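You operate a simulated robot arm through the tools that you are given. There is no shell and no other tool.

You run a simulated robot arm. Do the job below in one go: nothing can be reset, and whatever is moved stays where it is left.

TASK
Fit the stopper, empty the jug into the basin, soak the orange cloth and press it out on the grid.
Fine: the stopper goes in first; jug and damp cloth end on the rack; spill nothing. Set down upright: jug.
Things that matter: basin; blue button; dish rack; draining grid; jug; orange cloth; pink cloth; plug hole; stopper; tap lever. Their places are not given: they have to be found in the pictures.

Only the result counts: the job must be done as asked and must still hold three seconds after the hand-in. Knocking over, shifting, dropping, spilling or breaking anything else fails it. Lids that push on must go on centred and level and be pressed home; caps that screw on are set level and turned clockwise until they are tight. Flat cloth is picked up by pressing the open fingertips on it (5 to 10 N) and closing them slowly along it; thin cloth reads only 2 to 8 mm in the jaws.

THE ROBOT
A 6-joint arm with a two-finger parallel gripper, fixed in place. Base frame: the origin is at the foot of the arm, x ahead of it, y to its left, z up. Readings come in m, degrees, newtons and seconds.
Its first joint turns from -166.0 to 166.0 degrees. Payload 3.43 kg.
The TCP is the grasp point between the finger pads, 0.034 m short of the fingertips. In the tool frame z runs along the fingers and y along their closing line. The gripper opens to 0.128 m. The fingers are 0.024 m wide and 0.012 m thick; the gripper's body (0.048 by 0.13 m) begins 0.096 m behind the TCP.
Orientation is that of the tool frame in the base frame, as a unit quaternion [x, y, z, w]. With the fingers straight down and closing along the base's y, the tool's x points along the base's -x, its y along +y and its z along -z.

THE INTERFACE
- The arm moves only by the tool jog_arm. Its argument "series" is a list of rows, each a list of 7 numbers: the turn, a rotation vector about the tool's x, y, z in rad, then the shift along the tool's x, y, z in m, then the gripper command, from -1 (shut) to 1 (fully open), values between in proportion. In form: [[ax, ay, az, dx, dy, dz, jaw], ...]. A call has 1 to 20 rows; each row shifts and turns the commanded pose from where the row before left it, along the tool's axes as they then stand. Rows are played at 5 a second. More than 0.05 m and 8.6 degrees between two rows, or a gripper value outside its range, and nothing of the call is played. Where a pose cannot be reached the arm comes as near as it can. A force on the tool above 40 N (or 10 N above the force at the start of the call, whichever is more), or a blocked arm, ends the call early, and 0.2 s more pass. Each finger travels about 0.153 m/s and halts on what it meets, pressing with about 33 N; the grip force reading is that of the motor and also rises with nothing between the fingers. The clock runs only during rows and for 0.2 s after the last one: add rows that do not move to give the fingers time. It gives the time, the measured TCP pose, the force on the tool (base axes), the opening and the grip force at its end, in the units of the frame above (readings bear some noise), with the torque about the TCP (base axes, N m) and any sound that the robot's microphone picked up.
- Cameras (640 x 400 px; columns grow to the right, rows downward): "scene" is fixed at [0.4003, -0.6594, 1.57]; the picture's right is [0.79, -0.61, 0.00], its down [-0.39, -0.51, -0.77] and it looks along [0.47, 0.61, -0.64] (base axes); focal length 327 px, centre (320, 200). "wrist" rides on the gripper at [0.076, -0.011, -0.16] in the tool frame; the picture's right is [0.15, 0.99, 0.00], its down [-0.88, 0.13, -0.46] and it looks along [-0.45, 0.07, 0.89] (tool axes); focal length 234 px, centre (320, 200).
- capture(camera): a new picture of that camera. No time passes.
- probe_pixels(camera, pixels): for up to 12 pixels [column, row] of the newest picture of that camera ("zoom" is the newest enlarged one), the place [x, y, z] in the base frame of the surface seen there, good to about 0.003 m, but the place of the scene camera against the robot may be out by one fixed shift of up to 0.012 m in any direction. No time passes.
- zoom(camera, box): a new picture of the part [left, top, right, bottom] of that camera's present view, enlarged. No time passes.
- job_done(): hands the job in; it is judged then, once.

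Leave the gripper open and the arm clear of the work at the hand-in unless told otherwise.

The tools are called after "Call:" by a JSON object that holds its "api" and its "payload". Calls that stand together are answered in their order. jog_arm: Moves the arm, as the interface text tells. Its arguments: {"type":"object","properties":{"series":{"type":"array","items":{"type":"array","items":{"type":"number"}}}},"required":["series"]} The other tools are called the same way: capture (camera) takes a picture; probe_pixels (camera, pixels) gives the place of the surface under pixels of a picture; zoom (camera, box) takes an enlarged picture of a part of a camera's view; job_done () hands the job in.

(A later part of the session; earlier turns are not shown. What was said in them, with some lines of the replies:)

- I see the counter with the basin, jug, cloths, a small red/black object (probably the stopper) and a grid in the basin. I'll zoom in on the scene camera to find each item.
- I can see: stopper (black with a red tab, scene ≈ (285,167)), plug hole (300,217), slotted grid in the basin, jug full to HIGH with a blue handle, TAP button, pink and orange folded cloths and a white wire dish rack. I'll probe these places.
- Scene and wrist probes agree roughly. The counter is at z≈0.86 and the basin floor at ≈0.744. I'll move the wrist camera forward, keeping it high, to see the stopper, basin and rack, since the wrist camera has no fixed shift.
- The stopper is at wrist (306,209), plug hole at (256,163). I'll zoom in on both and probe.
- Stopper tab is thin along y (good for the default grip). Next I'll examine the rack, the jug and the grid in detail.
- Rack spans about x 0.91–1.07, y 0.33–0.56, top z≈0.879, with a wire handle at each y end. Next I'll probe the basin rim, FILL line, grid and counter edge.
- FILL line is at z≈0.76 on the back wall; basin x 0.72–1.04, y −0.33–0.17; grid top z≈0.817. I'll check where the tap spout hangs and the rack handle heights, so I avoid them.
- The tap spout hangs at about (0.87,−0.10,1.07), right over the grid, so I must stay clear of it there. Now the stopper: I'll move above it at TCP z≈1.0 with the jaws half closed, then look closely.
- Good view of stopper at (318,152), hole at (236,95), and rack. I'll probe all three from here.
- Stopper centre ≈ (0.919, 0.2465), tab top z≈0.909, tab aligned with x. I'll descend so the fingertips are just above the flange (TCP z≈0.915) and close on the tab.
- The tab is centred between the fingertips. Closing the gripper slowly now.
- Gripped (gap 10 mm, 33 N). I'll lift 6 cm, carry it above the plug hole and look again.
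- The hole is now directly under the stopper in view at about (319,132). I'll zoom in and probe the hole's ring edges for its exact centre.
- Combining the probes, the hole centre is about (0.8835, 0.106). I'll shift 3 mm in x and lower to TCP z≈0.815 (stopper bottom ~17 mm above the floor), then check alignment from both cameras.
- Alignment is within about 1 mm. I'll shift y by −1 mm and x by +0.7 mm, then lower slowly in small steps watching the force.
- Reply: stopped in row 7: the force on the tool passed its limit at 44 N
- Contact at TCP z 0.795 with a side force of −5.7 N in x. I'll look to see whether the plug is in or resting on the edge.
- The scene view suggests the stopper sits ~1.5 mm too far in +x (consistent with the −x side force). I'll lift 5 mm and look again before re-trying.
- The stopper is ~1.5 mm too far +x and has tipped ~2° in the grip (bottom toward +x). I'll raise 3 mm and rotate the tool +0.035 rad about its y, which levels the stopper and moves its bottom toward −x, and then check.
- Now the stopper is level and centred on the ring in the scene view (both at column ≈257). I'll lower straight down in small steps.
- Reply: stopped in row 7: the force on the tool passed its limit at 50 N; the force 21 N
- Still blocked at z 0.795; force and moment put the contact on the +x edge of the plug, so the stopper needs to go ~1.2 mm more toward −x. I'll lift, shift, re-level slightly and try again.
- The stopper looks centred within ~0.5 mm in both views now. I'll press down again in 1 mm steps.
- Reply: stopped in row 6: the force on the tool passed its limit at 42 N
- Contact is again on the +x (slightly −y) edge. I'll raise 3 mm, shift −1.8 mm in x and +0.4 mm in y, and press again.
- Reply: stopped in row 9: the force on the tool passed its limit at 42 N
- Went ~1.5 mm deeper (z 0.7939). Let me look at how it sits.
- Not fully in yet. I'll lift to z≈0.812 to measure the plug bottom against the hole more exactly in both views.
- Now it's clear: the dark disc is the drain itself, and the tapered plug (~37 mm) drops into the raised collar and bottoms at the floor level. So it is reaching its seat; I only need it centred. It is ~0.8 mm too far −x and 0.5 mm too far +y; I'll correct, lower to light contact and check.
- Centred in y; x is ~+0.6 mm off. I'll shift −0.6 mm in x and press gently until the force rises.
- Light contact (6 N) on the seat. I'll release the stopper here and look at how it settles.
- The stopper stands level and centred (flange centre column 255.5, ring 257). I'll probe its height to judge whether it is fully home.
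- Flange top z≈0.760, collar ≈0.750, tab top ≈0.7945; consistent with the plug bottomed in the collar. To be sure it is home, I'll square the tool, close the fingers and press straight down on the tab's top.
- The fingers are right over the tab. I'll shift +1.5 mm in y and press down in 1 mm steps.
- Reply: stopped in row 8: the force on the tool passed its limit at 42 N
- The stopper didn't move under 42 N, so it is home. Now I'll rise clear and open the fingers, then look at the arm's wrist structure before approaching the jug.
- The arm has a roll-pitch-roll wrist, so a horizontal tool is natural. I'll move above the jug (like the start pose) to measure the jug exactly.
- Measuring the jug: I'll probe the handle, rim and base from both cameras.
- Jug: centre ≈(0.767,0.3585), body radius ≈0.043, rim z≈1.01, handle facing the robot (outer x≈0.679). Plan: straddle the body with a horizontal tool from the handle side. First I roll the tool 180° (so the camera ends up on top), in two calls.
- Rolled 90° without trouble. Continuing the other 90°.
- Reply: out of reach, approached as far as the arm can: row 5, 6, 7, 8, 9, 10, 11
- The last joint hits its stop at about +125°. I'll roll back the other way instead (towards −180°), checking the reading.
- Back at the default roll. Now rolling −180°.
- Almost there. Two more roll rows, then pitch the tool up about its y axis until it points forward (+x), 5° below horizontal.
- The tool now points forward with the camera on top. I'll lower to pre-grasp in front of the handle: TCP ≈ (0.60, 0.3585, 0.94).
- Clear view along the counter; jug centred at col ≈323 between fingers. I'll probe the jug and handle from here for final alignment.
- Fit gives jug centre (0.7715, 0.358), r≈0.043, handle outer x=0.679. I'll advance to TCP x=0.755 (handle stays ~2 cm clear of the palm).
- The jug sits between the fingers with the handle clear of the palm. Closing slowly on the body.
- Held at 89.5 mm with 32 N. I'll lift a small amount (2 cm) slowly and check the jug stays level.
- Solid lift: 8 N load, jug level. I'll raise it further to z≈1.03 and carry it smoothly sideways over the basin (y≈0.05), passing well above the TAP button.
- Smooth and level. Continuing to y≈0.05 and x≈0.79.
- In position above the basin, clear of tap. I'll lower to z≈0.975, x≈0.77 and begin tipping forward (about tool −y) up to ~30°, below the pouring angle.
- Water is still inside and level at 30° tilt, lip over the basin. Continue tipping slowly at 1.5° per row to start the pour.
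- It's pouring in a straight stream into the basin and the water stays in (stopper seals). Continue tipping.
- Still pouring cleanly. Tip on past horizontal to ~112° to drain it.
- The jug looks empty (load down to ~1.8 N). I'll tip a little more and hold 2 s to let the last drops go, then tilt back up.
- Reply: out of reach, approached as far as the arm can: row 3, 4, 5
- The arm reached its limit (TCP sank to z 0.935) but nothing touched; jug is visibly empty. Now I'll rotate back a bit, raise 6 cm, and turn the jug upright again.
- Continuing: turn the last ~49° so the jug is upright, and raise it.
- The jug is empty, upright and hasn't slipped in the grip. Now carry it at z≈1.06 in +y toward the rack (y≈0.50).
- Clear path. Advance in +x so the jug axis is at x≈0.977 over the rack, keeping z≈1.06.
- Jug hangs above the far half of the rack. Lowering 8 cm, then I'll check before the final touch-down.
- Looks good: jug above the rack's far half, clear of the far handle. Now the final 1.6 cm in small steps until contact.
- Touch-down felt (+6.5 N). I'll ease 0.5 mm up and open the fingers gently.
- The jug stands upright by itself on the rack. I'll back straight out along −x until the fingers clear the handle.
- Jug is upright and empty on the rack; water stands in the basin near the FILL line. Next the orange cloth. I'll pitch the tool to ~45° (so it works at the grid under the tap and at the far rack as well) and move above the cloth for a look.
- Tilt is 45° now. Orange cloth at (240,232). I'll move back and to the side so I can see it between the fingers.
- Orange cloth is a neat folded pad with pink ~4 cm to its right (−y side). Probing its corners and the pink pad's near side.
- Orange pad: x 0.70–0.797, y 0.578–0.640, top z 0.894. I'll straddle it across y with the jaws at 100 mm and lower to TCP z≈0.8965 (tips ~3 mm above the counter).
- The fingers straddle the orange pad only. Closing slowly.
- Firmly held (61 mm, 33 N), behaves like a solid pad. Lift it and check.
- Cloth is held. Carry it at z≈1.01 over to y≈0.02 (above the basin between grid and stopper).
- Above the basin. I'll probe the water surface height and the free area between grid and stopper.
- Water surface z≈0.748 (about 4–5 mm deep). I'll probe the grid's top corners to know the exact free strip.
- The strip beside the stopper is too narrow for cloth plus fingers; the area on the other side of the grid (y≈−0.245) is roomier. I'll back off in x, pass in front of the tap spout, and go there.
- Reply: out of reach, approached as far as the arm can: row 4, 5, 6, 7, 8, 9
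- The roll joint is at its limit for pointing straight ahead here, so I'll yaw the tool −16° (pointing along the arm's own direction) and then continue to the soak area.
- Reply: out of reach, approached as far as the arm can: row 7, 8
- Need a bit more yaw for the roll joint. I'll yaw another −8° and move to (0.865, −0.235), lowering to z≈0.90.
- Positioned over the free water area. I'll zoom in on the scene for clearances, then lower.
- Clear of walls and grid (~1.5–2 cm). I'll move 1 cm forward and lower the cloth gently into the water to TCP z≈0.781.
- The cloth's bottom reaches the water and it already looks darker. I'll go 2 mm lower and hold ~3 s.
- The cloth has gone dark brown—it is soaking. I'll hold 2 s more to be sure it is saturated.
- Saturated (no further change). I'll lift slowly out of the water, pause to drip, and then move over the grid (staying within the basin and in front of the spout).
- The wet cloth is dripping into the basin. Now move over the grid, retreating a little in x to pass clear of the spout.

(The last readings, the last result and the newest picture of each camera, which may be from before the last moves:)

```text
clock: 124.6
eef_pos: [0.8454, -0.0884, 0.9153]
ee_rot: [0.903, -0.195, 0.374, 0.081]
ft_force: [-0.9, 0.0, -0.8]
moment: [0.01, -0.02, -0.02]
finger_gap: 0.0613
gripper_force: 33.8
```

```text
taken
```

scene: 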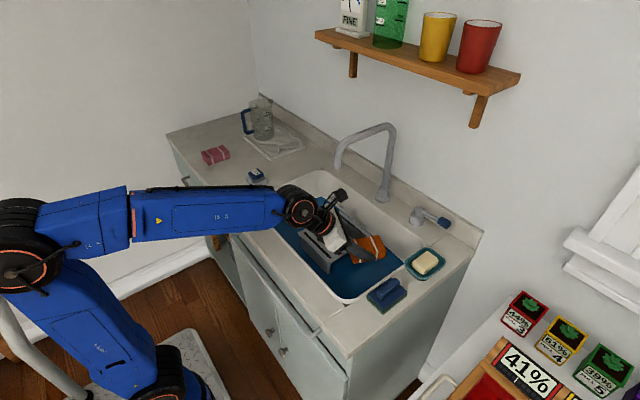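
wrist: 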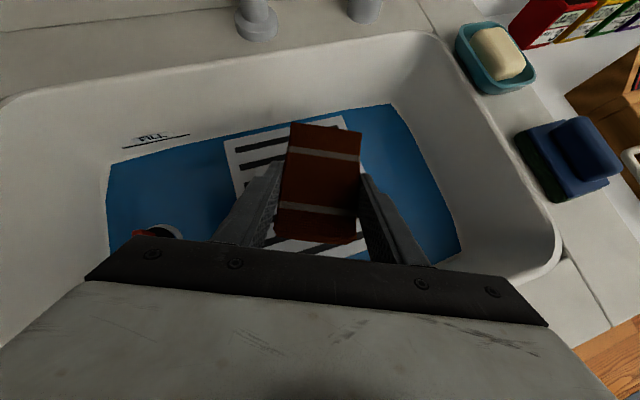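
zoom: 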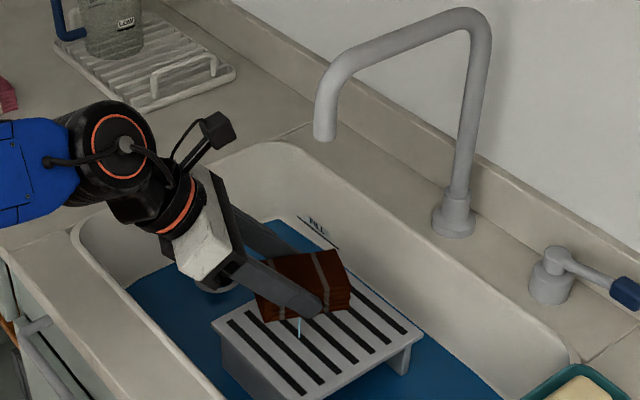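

Over the grid with the spout well clear. I'll move 2 cm forward and lower until the cloth meets the grid.

Call:
{"api": "jog_arm", "payload": {"series": [[0, 0, 0, 0.0135, -0.0086, 0.0135, -1], [0, 0, 0, -0.0141, 0, 0.0142, -1], [0, 0, 0, -0.0141, 0, 0.0142, -1], [0, 0, 0, -0.0085, 0, 0.0085, -1], [0, 0, 0, -0.0042, 0, 0.0042, -1], [0, 0, 0, -0.0014, 0, 0.0014, -1], [0, 0, 0, -0.0011, 0, 0.0011, -1], [0, 0, 0, 0, 0, 0, -1]]}}

Call:
{"api": "zoom", "payload": {"camera": "scene", "box": [270, 180, 398, 260]}}

Call:
{"api": "capture", "payload": {"camera": "wrist"}}

```text
clock: 126.4
eef_pos: [0.867, -0.0895, 0.8535]
ee_rot: [0.903, -0.196, 0.373, 0.081]
ft_force: [-0.1, -0.3, -0.7]
moment: [-0.01, -0.01, -0.01]
finger_gap: 0.061
gripper_force: 32.6
```

```text
5.00 times, centred on (334, 220) of scene
```

zoom: 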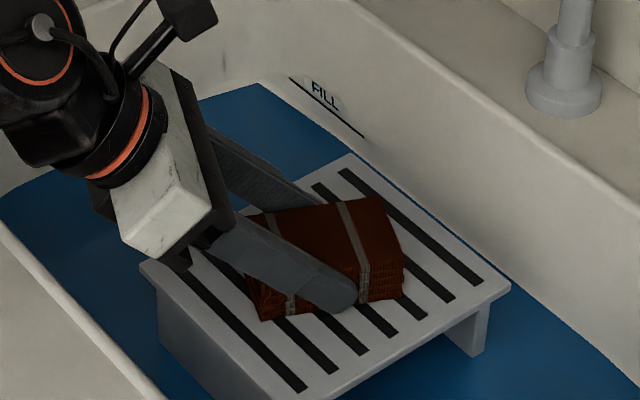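

```text
taken
```

wrist: 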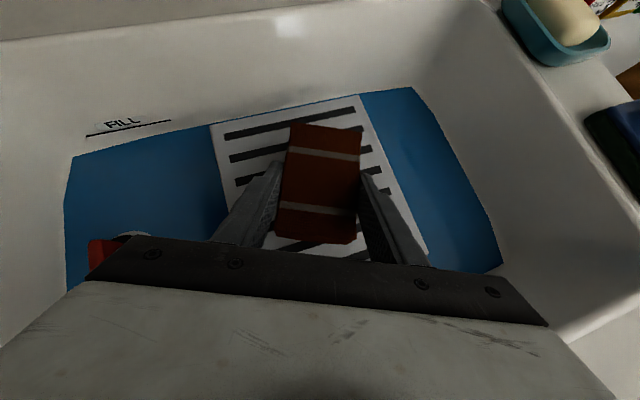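

The cloth is just above the grid. I'll press down in 1 mm steps while holding it, and watch the force.

Call:
{"api": "jog_arm", "payload": {"series": [[0, 0, 0, -0.0007, 0, 0.0007, -1], [0, 0, 0, -0.0007, 0, 0.0007, -1], [0, 0, 0, -0.0007, 0, 0.0007, -1], [0, 0, 0, 0, 0, 0, -1]]}}

```text
clock: 127.4
eef_pos: [0.8668, -0.0892, 0.8543]
ee_rot: [0.903, -0.195, 0.375, 0.08]
ft_force: [2.4, -1.1, 23.8]
moment: [-0.19, -0.23, 0.01]
finger_gap: 0.0611
gripper_force: 33.4
```

23.8 N pressing on the grid. Hold for 2.5 s and watch the cloth.

Call:
{"api": "jog_arm", "payload": {"series": [[0, 0, 0, 0, 0, 0, -1], [0, 0, 0, 0, 0, 0, -1], [0, 0, 0, 0, 0, 0, -1], [0, 0, 0, 0, 0, 0, -1], [0, 0, 0, 0, 0, 0, -1], [0, 0, 0, 0, 0, 0, -1], [0, 0, 0, 0, 0, 0, -1], [0, 0, 0, 0, 0, 0, -1], [0, 0, 0, 0, 0, 0, -1], [0, 0, 0, 0, 0, 0, -1], [0, 0, 0, 0, 0, 0, -1], [0, 0, 0, 0, 0, 0, -1]]}}

Call:
{"api": "zoom", "payload": {"camera": "scene", "box": [270, 180, 398, 260]}}

Call:
{"api": "capture", "payload": {"camera": "wrist"}}

```text
clock: 128.9
eef_pos: [0.8659, -0.0893, 0.8536]
ee_rot: [0.903, -0.196, 0.374, 0.08]
ft_force: [-1.4, 0.8, 9.7]
moment: [0.07, 0.3, -0.02]
finger_gap: 0.0613
gripper_force: 32.4
stopped in row 7: the force on the tool passed its limit at 40 N (the readings are from after the stop); the commanded pose is now the measured one
```

```text
5.00 times, centred on (334, 220) of scene
```

zoom: 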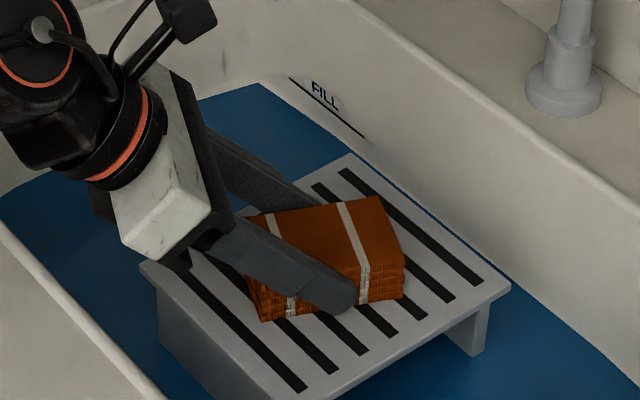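

```text
taken
```

wrist: 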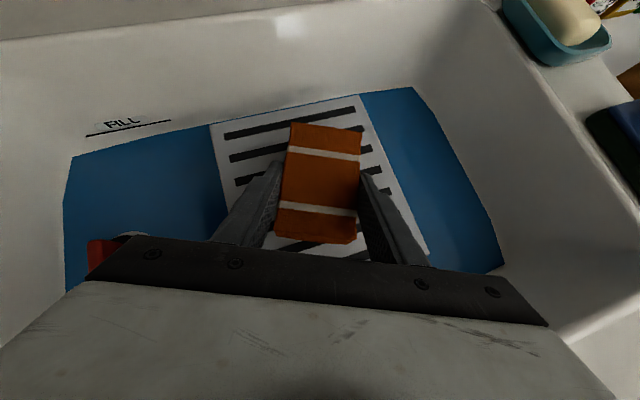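

The cloth turned from dark brown back to a light orange – it's pressed out. I'll lift it 5 cm over the grid and check that it no longer drips.

Call:
{"api": "jog_arm", "payload": {"series": [[0, 0, 0, 0.007, 0, -0.0071, -1], [0, 0, 0, 0.0141, 0, -0.0142, -1], [0, 0, 0, 0.0071, 0, -0.0213, -1], [0, 0, 0, 0, 0, 0, -1], [0, 0, 0, 0, 0, 0, -1], [0, 0, 0, 0, 0, 0, -1], [0, 0, 0, 0, 0, 0, -1], [0, 0, 0, 0, 0, 0, -1]]}}

Call:
{"api": "zoom", "payload": {"camera": "scene", "box": [270, 170, 398, 250]}}

Call:
{"api": "capture", "payload": {"camera": "wrist"}}

```text
clock: 130.7
eef_pos: [0.8576, -0.0856, 0.9017]
ee_rot: [0.903, -0.195, 0.373, 0.08]
ft_force: [0.5, -0.3, -0.8]
moment: [0.01, -0.03, 0.04]
finger_gap: 0.0608
gripper_force: 32.9
```

```text
5.00 times, centred on (334, 210) of scene
```

zoom: 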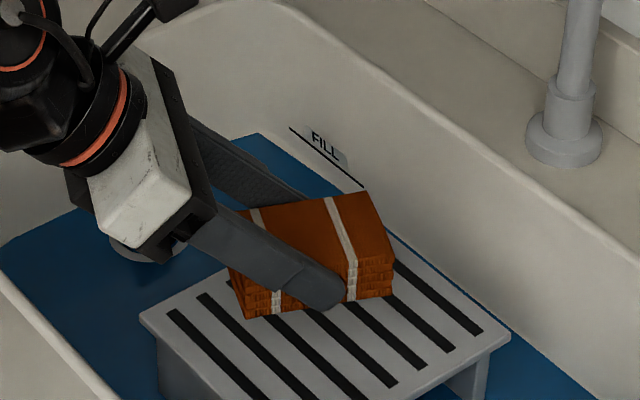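

```text
taken
```

wrist: 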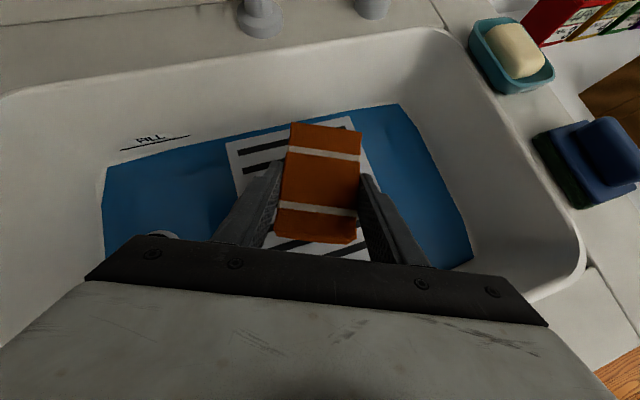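

No drip line visible. I'll wait another 2 s over the grid and check again before leaving the basin.

Call:
{"api": "jog_arm", "payload": {"series": [[0, 0, 0, 0, 0, 0, -1], [0, 0, 0, 0, 0, 0, -1], [0, 0, 0, 0, 0, 0, -1], [0, 0, 0, 0, 0, 0, -1], [0, 0, 0, 0, 0, 0, -1], [0, 0, 0, 0, 0, 0, -1], [0, 0, 0, 0, 0, 0, -1], [0, 0, 0, 0, 0, 0, -1], [0, 0, 0, 0, 0, 0, -1]]}}

Call:
{"api": "zoom", "payload": {"camera": "scene", "box": [290, 190, 370, 240]}}

```text
clock: 132.7
eef_pos: [0.8574, -0.0861, 0.9016]
ee_rot: [0.903, -0.195, 0.373, 0.081]
ft_force: [0.4, 0.2, -0.1]
moment: [0.04, -0.02, -0.01]
finger_gap: 0.0609
gripper_force: 32.7
```

```text
8.00 times, centred on (330, 215) of scene
```

zoom: 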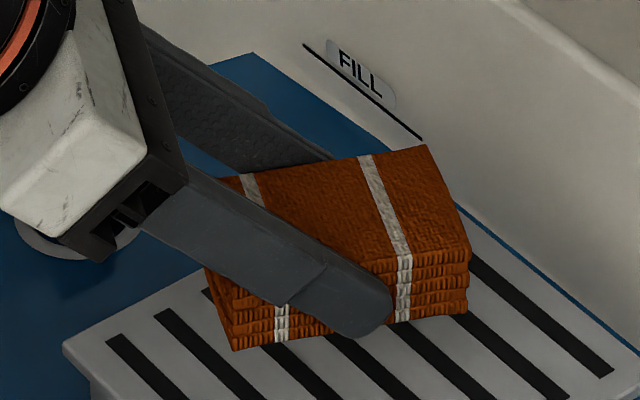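

Still no drip; it's damp, not wet. Now raise it, retreat from the spout and move in +y (still over basin), then yaw back to straight ahead.

Call:
{"api": "jog_arm", "payload": {"series": [[0, 0, 0, 0.0123, 0, -0.0301, -1], [0, 0, 0, 0.0123, 0, -0.0301, -1], [0, 0, 0, 0.0123, 0, -0.0301, -1], [0, 0, 0, 0.0123, 0, -0.0301, -1], [0, 0, 0, -0.0104, -0.0327, -0.0104, -1], [0, 0, 0, -0.0104, -0.0327, -0.0104, -1], [0, 0, 0, -0.0104, -0.0327, -0.0104, -1], [0, 0, 0, -0.0104, -0.0327, -0.0104, -1], [0, 0, 0, -0.0104, -0.0327, -0.0104, -1], [0, 0, 0, -0.0104, -0.0327, -0.0104, -1], [0.0749, 0, -0.0751, 0, 0, 0, -1], [0.0749, 0, -0.0751, 0, 0, 0, -1], [0.0749, 0, -0.0751, 0, 0, 0, -1], [0.0749, 0, -0.0751, 0, 0, 0, -1], [0, 0, 0, 0, 0, 0, -1]]}}

Call:
{"api": "capture", "payload": {"camera": "scene"}}

Call:
{"api": "capture", "payload": {"camera": "wrist"}}

```text
clock: 135.9
eef_pos: [0.8133, 0.1503, 1.0213]
ee_rot: [0.924, -0.002, 0.382, 0.001]
ft_force: [-0.1, -1.0, -0.5]
moment: [0.01, 0.08, 0.01]
finger_gap: 0.0609
gripper_force: 33.2
```

```text
taken
```

scene: 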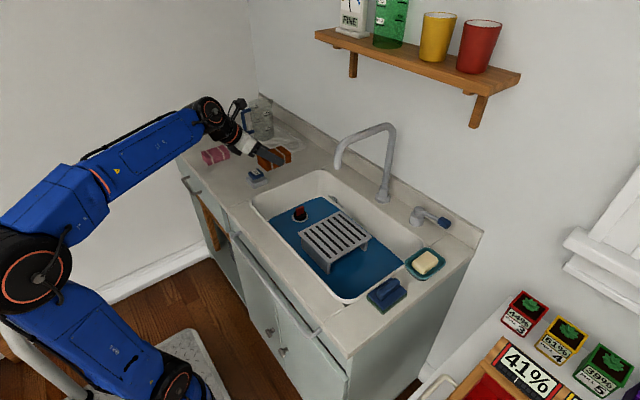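

```text
taken
```

wrist: 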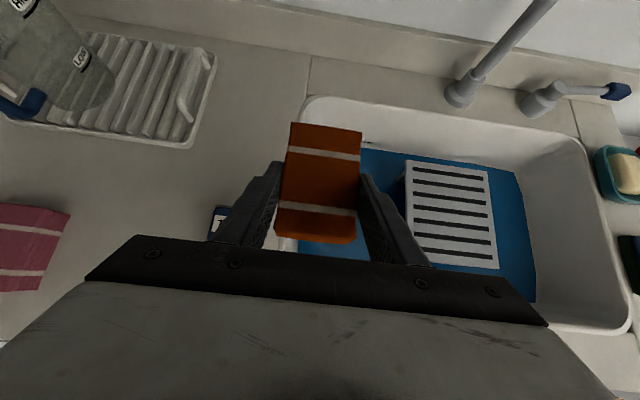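

Yaw is straight again. Continue in +y to y≈0.402 in front of the rack's near half.

Call:
{"api": "jog_arm", "payload": {"series": [[0, 0, 0, 0, -0.03, 0, -1], [0, 0, 0, 0, -0.04, 0, -1], [0, 0, 0, 0, -0.04, 0, -1], [0, 0, 0, 0, -0.04, 0, -1], [0, 0, 0, 0, -0.04, 0, -1], [0, 0, 0, 0, -0.04, 0, -1], [0, 0, 0, 0, -0.022, 0, -1], [0, 0, 0, 0, 0, 0, -1]]}}

Call:
{"api": "capture", "payload": {"camera": "scene"}}

Call:
{"api": "capture", "payload": {"camera": "wrist"}}

Call:
{"api": "zoom", "payload": {"camera": "scene", "box": [210, 80, 338, 160]}}

```text
clock: 137.7
eef_pos: [0.8127, 0.4043, 1.0214]
ee_rot: [0.924, 0.0, 0.383, 0.0]
ft_force: [-0.2, 0.1, -0.5]
moment: [-0.04, 0.01, -0.01]
finger_gap: 0.0612
gripper_force: 32.7
```

```text
taken
```

scene: 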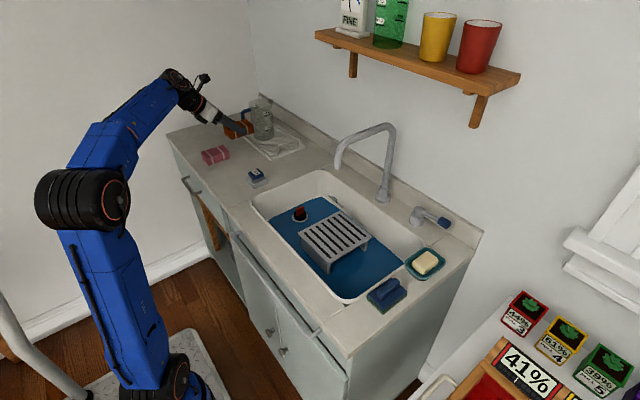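

```text
taken
```

wrist: 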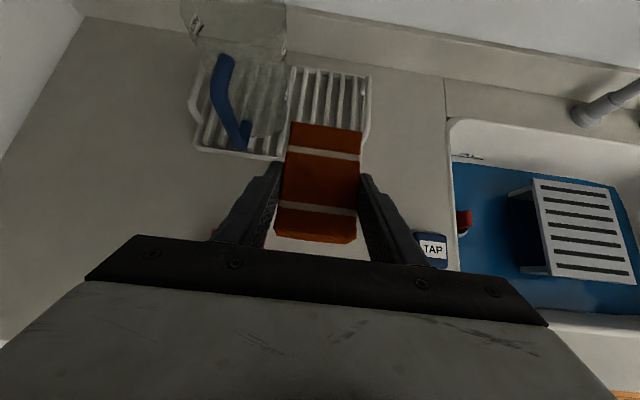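

```text
5.00 times, centred on (274, 120) of scene
```

zoom: 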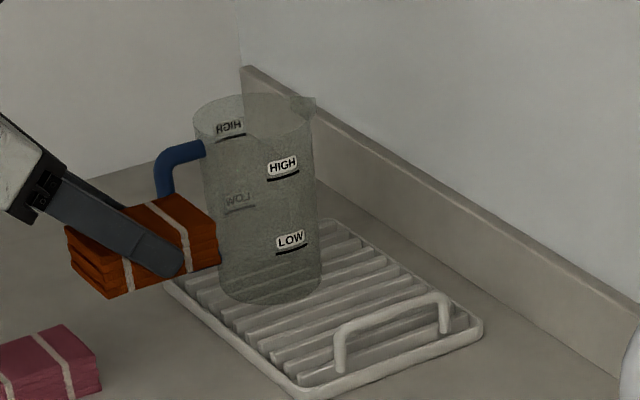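

Good alignment. I'll probe the rack's near handle, jug edge and front frame from here for final placing.

Call:
{"api": "zoom", "payload": {"camera": "wrist", "box": [180, 40, 400, 180]}}

Call:
{"api": "probe_pixels", "payload": {"camera": "wrist", "pixels": [[370, 85], [368, 120], [370, 100], [366, 130], [240, 158], [200, 145], [283, 130], [286, 100], [330, 90], [345, 110], [300, 70], [270, 160]]}}

```text
2.86 times, centred on (290, 110) of wrist
```

zoom: 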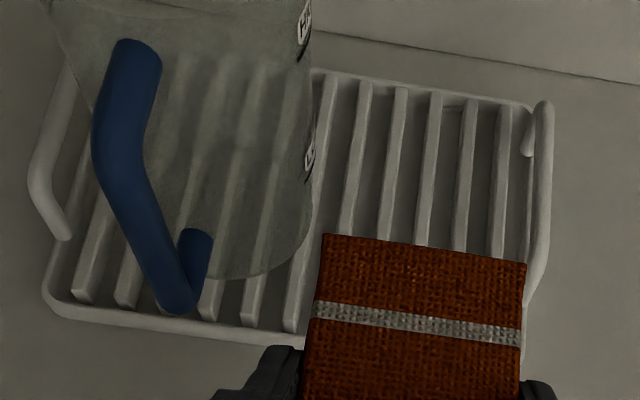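

```text
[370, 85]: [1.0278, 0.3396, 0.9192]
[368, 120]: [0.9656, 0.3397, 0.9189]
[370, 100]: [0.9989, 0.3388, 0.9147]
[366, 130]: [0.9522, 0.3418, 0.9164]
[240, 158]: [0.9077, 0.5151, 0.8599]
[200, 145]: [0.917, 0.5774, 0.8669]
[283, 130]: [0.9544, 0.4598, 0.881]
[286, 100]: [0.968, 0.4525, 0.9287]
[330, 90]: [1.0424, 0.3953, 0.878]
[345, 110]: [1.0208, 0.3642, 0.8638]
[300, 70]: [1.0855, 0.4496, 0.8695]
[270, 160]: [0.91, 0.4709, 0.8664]
```

Free band on the rack is y 0.344–0.4525; I'll centre at y≈0.398, cloth centre x≈0.968. Advance at z≈1.02, then lower to a few cm above.

Call:
{"api": "jog_arm", "payload": {"series": [[0, 0, 0, 0.0249, 0.0013, 0.0247, -1], [0, 0, 0, 0.0249, 0.0013, 0.0247, -1], [0, 0, 0, 0.0249, 0.0013, 0.0247, -1], [0, 0, 0, 0.0249, 0.0013, 0.0247, -1], [0, 0, 0, 0, 0, 0, -1], [0, 0, 0, -0.0177, 0, 0.0178, -1], [0, 0, 0, -0.0177, 0, 0.0178, -1], [0, 0, 0, -0.0106, 0, 0.0107, -1], [0, 0, 0, 0, 0, 0, -1]]}}

Call:
{"api": "capture", "payload": {"camera": "wrist"}}

Call:
{"api": "zoom", "payload": {"camera": "scene", "box": [210, 80, 338, 160]}}

```text
clock: 139.7
eef_pos: [0.9527, 0.3979, 0.9576]
ee_rot: [0.924, -0.001, 0.384, 0.0]
ft_force: [0.5, -0.9, 0.3]
moment: [-0.03, 0.0, -0.01]
finger_gap: 0.0609
gripper_force: 32.7
```

```text
taken
```

wrist: 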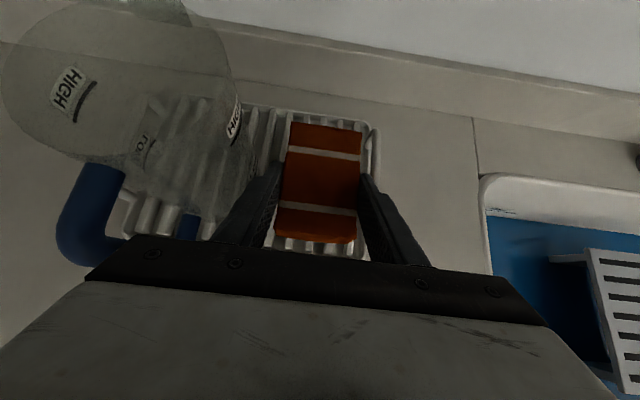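

```text
5.00 times, centred on (274, 120) of scene
```

zoom: 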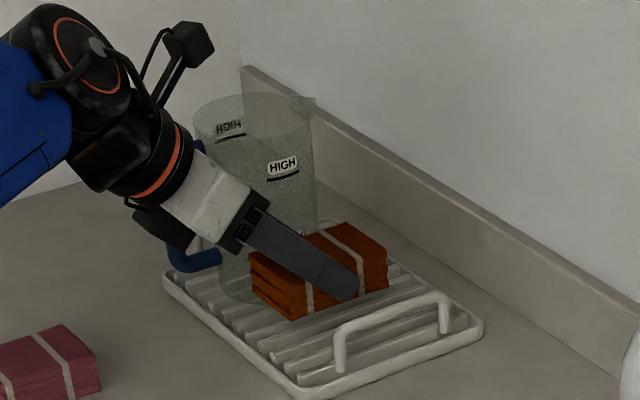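

Clear on both sides. Lowering the last ~4 cm until the cloth touches the rack slats.

Call:
{"api": "jog_arm", "payload": {"series": [[0, 0, 0, -0.0106, 0, 0.0106, -1], [0, 0, 0, -0.0085, 0, 0.0085, -1], [0, 0, 0, -0.0057, 0, 0.0057, -1], [0, 0, 0, -0.0035, 0, 0.0035, -1], [0, 0, 0, -0.0014, 0, 0.0014, -1], [0, 0, 0, 0, 0, 0, -1]]}}

Call:
{"api": "zoom", "payload": {"camera": "scene", "box": [220, 90, 332, 160]}}

Call:
{"api": "capture", "payload": {"camera": "wrist"}}

```text
clock: 141.1
eef_pos: [0.9531, 0.3986, 0.9165]
ee_rot: [0.924, 0.0, 0.383, -0.001]
ft_force: [1.6, 1.3, 7.0]
moment: [-0.05, -0.17, 0.03]
finger_gap: 0.0609
gripper_force: 33.0
```

```text
5.71 times, centred on (276, 125) of scene
```

zoom: 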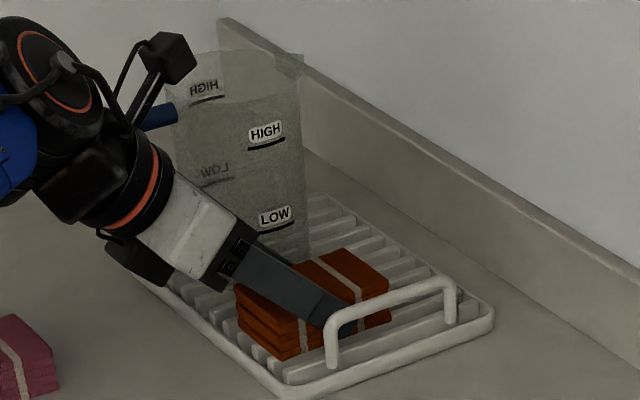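

```text
taken
```

wrist: 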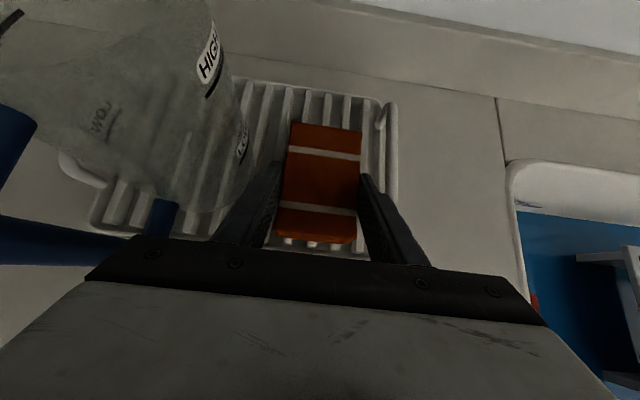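

Touching with 7 N. I'll ease off slightly and open only to 70 mm (jug and wire handle are close), then check.

Call:
{"api": "jog_arm", "payload": {"series": [[0, 0, 0, 0.0004, 0, -0.0004, -1], [0, 0, 0, 0, 0, 0, -0.04], [0, 0, 0, 0, 0, 0, 0.02], [0, 0, 0, 0, 0, 0, 0.06], [0, 0, 0, 0, 0, 0, 0.09], [0, 0, 0, 0, 0, 0, 0.09], [0, 0, 0, 0, 0, 0, 0.09]]}}

Call:
{"api": "capture", "payload": {"camera": "wrist"}}

Call:
{"api": "zoom", "payload": {"camera": "wrist", "box": [220, 90, 420, 250]}}

```text
clock: 142.7
eef_pos: [0.9527, 0.398, 0.9154]
ee_rot: [0.923, -0.001, 0.384, 0.0]
ft_force: [-0.3, -0.6, -0.6]
moment: [0.01, -0.02, 0.02]
finger_gap: 0.07
gripper_force: 0.0
```

```text
taken
```

wrist: 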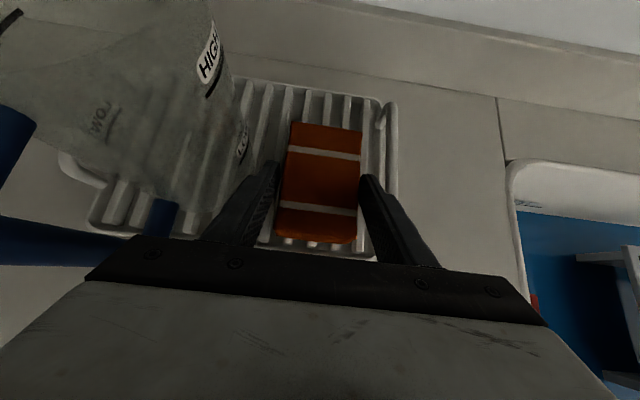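

```text
2.50 times, centred on (320, 170) of wrist
```

zoom: 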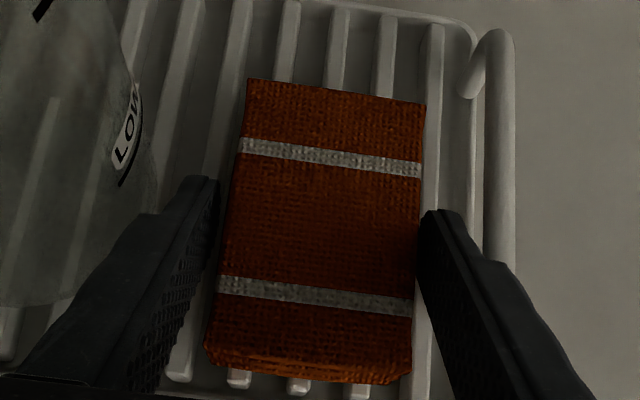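

Released; the right finger is close to the cloth, left has a gap. I'll shift 1.5 mm in −y to centre, then rise straight up.

Call:
{"api": "jog_arm", "payload": {"series": [[0, 0, 0, 0, 0.0015, 0, 0.09], [0, 0, 0, 0.0035, 0, -0.0035, 0.09], [0, 0, 0, 0.0071, 0, -0.0071, 0.09], [0, 0, 0, 0.0141, 0, -0.0141, 0.09], [0, 0, 0, 0.0212, 0, -0.0212, 0.09], [0, 0, 0, 0.0282, 0, -0.0282, 0.09], [0, 0, 0, 0.0282, 0, -0.0282, 0.09], [0, 0, 0, 0, 0, -0.04, 0.09], [0, 0, 0, 0, 0, -0.04, 0.09], [0, 0, 0, 0, 0, -0.04, 0.09], [0, 0, 0, 0, 0, -0.04, 0.3], [0, 0, 0, 0, 0, 0, 0.6], [0, 0, 0, 0, 0, 0, 1]]}}

Call:
{"api": "capture", "payload": {"camera": "scene"}}

Call:
{"api": "zoom", "payload": {"camera": "scene", "box": [210, 90, 322, 160]}}

Call:
{"api": "capture", "payload": {"camera": "wrist"}}

```text
clock: 145.5
eef_pos: [0.8401, 0.3956, 1.1741]
ee_rot: [0.924, -0.001, 0.383, 0.0]
ft_force: [0.0, 0.6, -0.3]
moment: [0.02, 0.02, 0.0]
finger_gap: 0.128
gripper_force: 0.1
```

```text
taken
```

scene: 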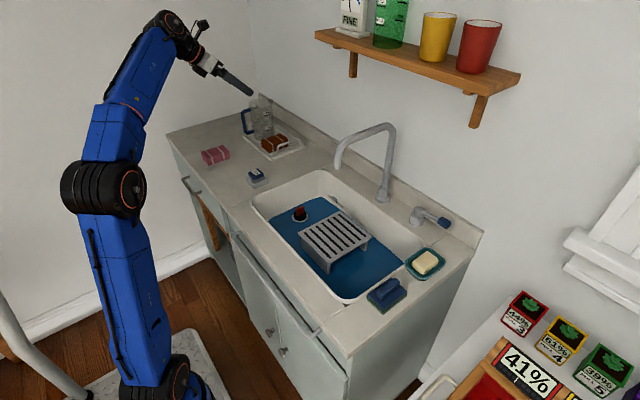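

```text
5.71 times, centred on (266, 125) of scene
```

zoom: 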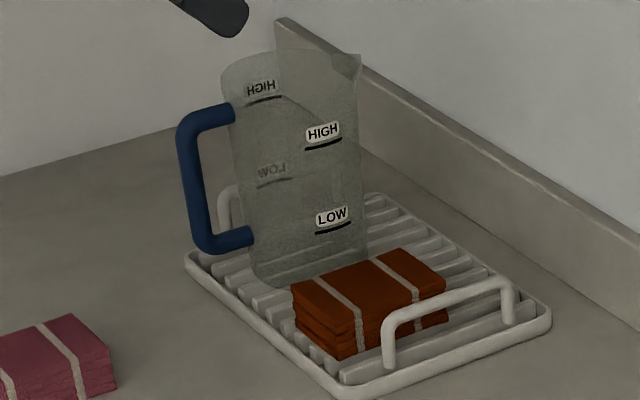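

```text
taken
```

wrist: 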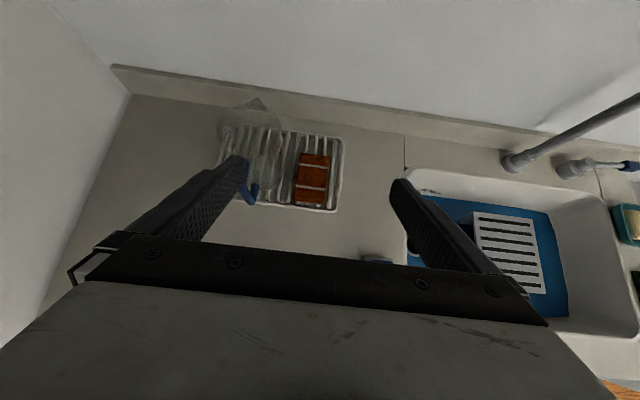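

Jug upright and cloth lying flat on the rack, gripper open. Before handing in, I'll check the counter for drips, the stopper, and the cloth up close.

Call:
{"api": "zoom", "payload": {"camera": "scene", "box": [170, 110, 330, 210]}}

Call:
{"api": "zoom", "payload": {"camera": "scene", "box": [250, 160, 450, 310]}}

Call:
{"api": "zoom", "payload": {"camera": "wrist", "box": [200, 80, 400, 230]}}

```text
4.00 times, centred on (250, 160) of scene
```

zoom: 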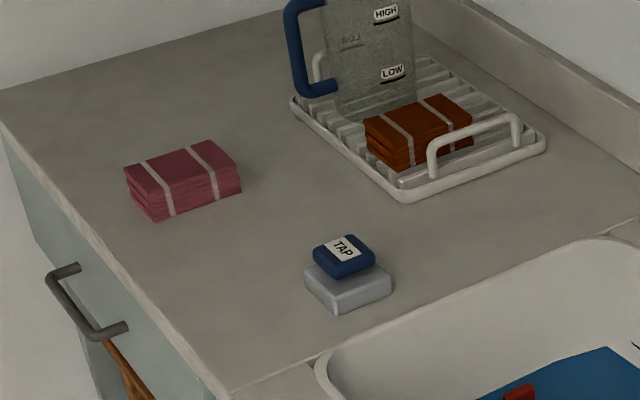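

```text
2.67 times, centred on (350, 235) of scene
```

zoom: 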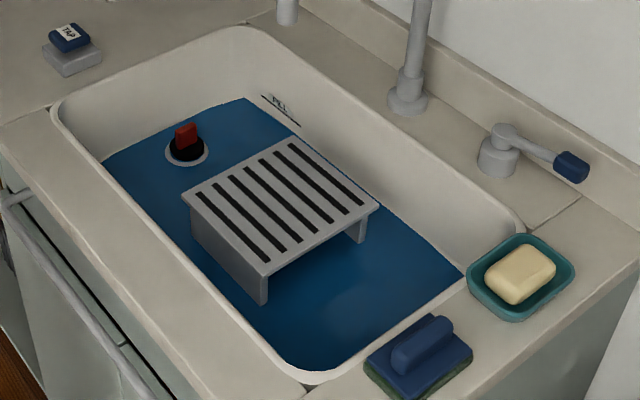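

```text
2.67 times, centred on (300, 155) of wrist
```

zoom: 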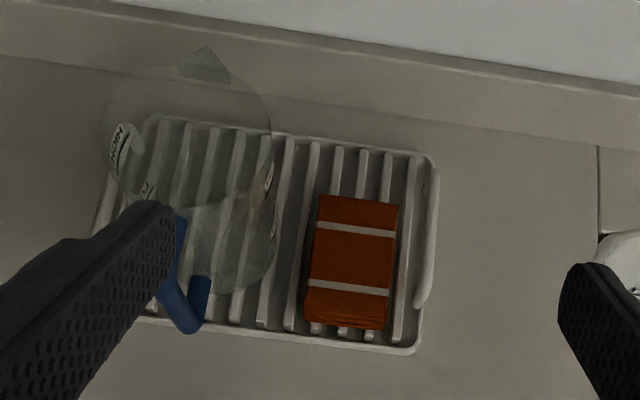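

The counter is clean and everything else is in place. One last check: the water level (was z≈0.748) to confirm the stopper holds, and the stopper's height.

Call:
{"api": "probe_pixels", "payload": {"camera": "scene", "pixels": [[285, 228], [310, 206], [320, 202], [345, 285], [295, 240], [370, 270], [380, 265], [330, 280], [300, 207], [299, 213], [262, 122], [272, 143]]}}

Call:
{"api": "zoom", "payload": {"camera": "scene", "box": [284, 198, 316, 222]}}

```text
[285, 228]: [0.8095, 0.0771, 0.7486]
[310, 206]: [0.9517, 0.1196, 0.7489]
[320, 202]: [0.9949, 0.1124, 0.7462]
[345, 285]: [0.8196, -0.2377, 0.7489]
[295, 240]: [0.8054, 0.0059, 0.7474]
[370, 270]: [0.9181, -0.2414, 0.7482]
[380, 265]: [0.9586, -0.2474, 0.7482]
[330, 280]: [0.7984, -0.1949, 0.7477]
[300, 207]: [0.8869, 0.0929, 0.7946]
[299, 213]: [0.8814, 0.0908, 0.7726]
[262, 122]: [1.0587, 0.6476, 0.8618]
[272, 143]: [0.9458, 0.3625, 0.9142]
```

```text
16.00 times, centred on (300, 210) of scene
```

zoom: 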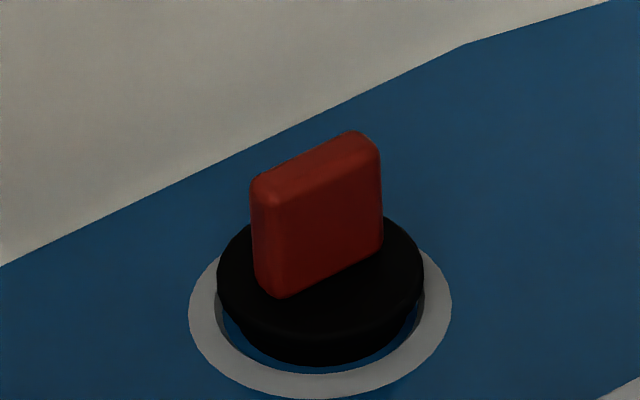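

Water level unchanged (z≈0.748), so the stopper holds. It is upright and centred. The jug is empty and upright on the rack, the damp cloth lies flat beside it, the counter is clean, and the gripper is open and clear. Handing in.

Call:
{"api": "job_done", "payload": {}}

```text
The job is handed in.
```

I've handed the job in, and each step was done as asked. The judging result hasn't been shown to me.

- **Stopper:** it went in first, centred and level, and I pressed it down with about 42 N. The basin water level didn't change from the end of the pour until I handed in.
- **Jug:** I emptied it into the basin in one straight stream. It now stands upright on the far half of the rack.
- **Orange cloth:** I held it in the water until it turned dark. I then pressed it on the grid with up to about 40 N, until it turned light again and no longer dripped. It lies flat on the rack beside the jug.
- **Everything else:** I saw no drips on the counter, and nothing else looked moved. I didn't use the tap, its lever or the blue button. The gripper is open and well clear.

The jug's water only fills the basin about 4–5 mm deep, below the FILL mark on the back wall. The task didn't ask for that level, so I added no water.
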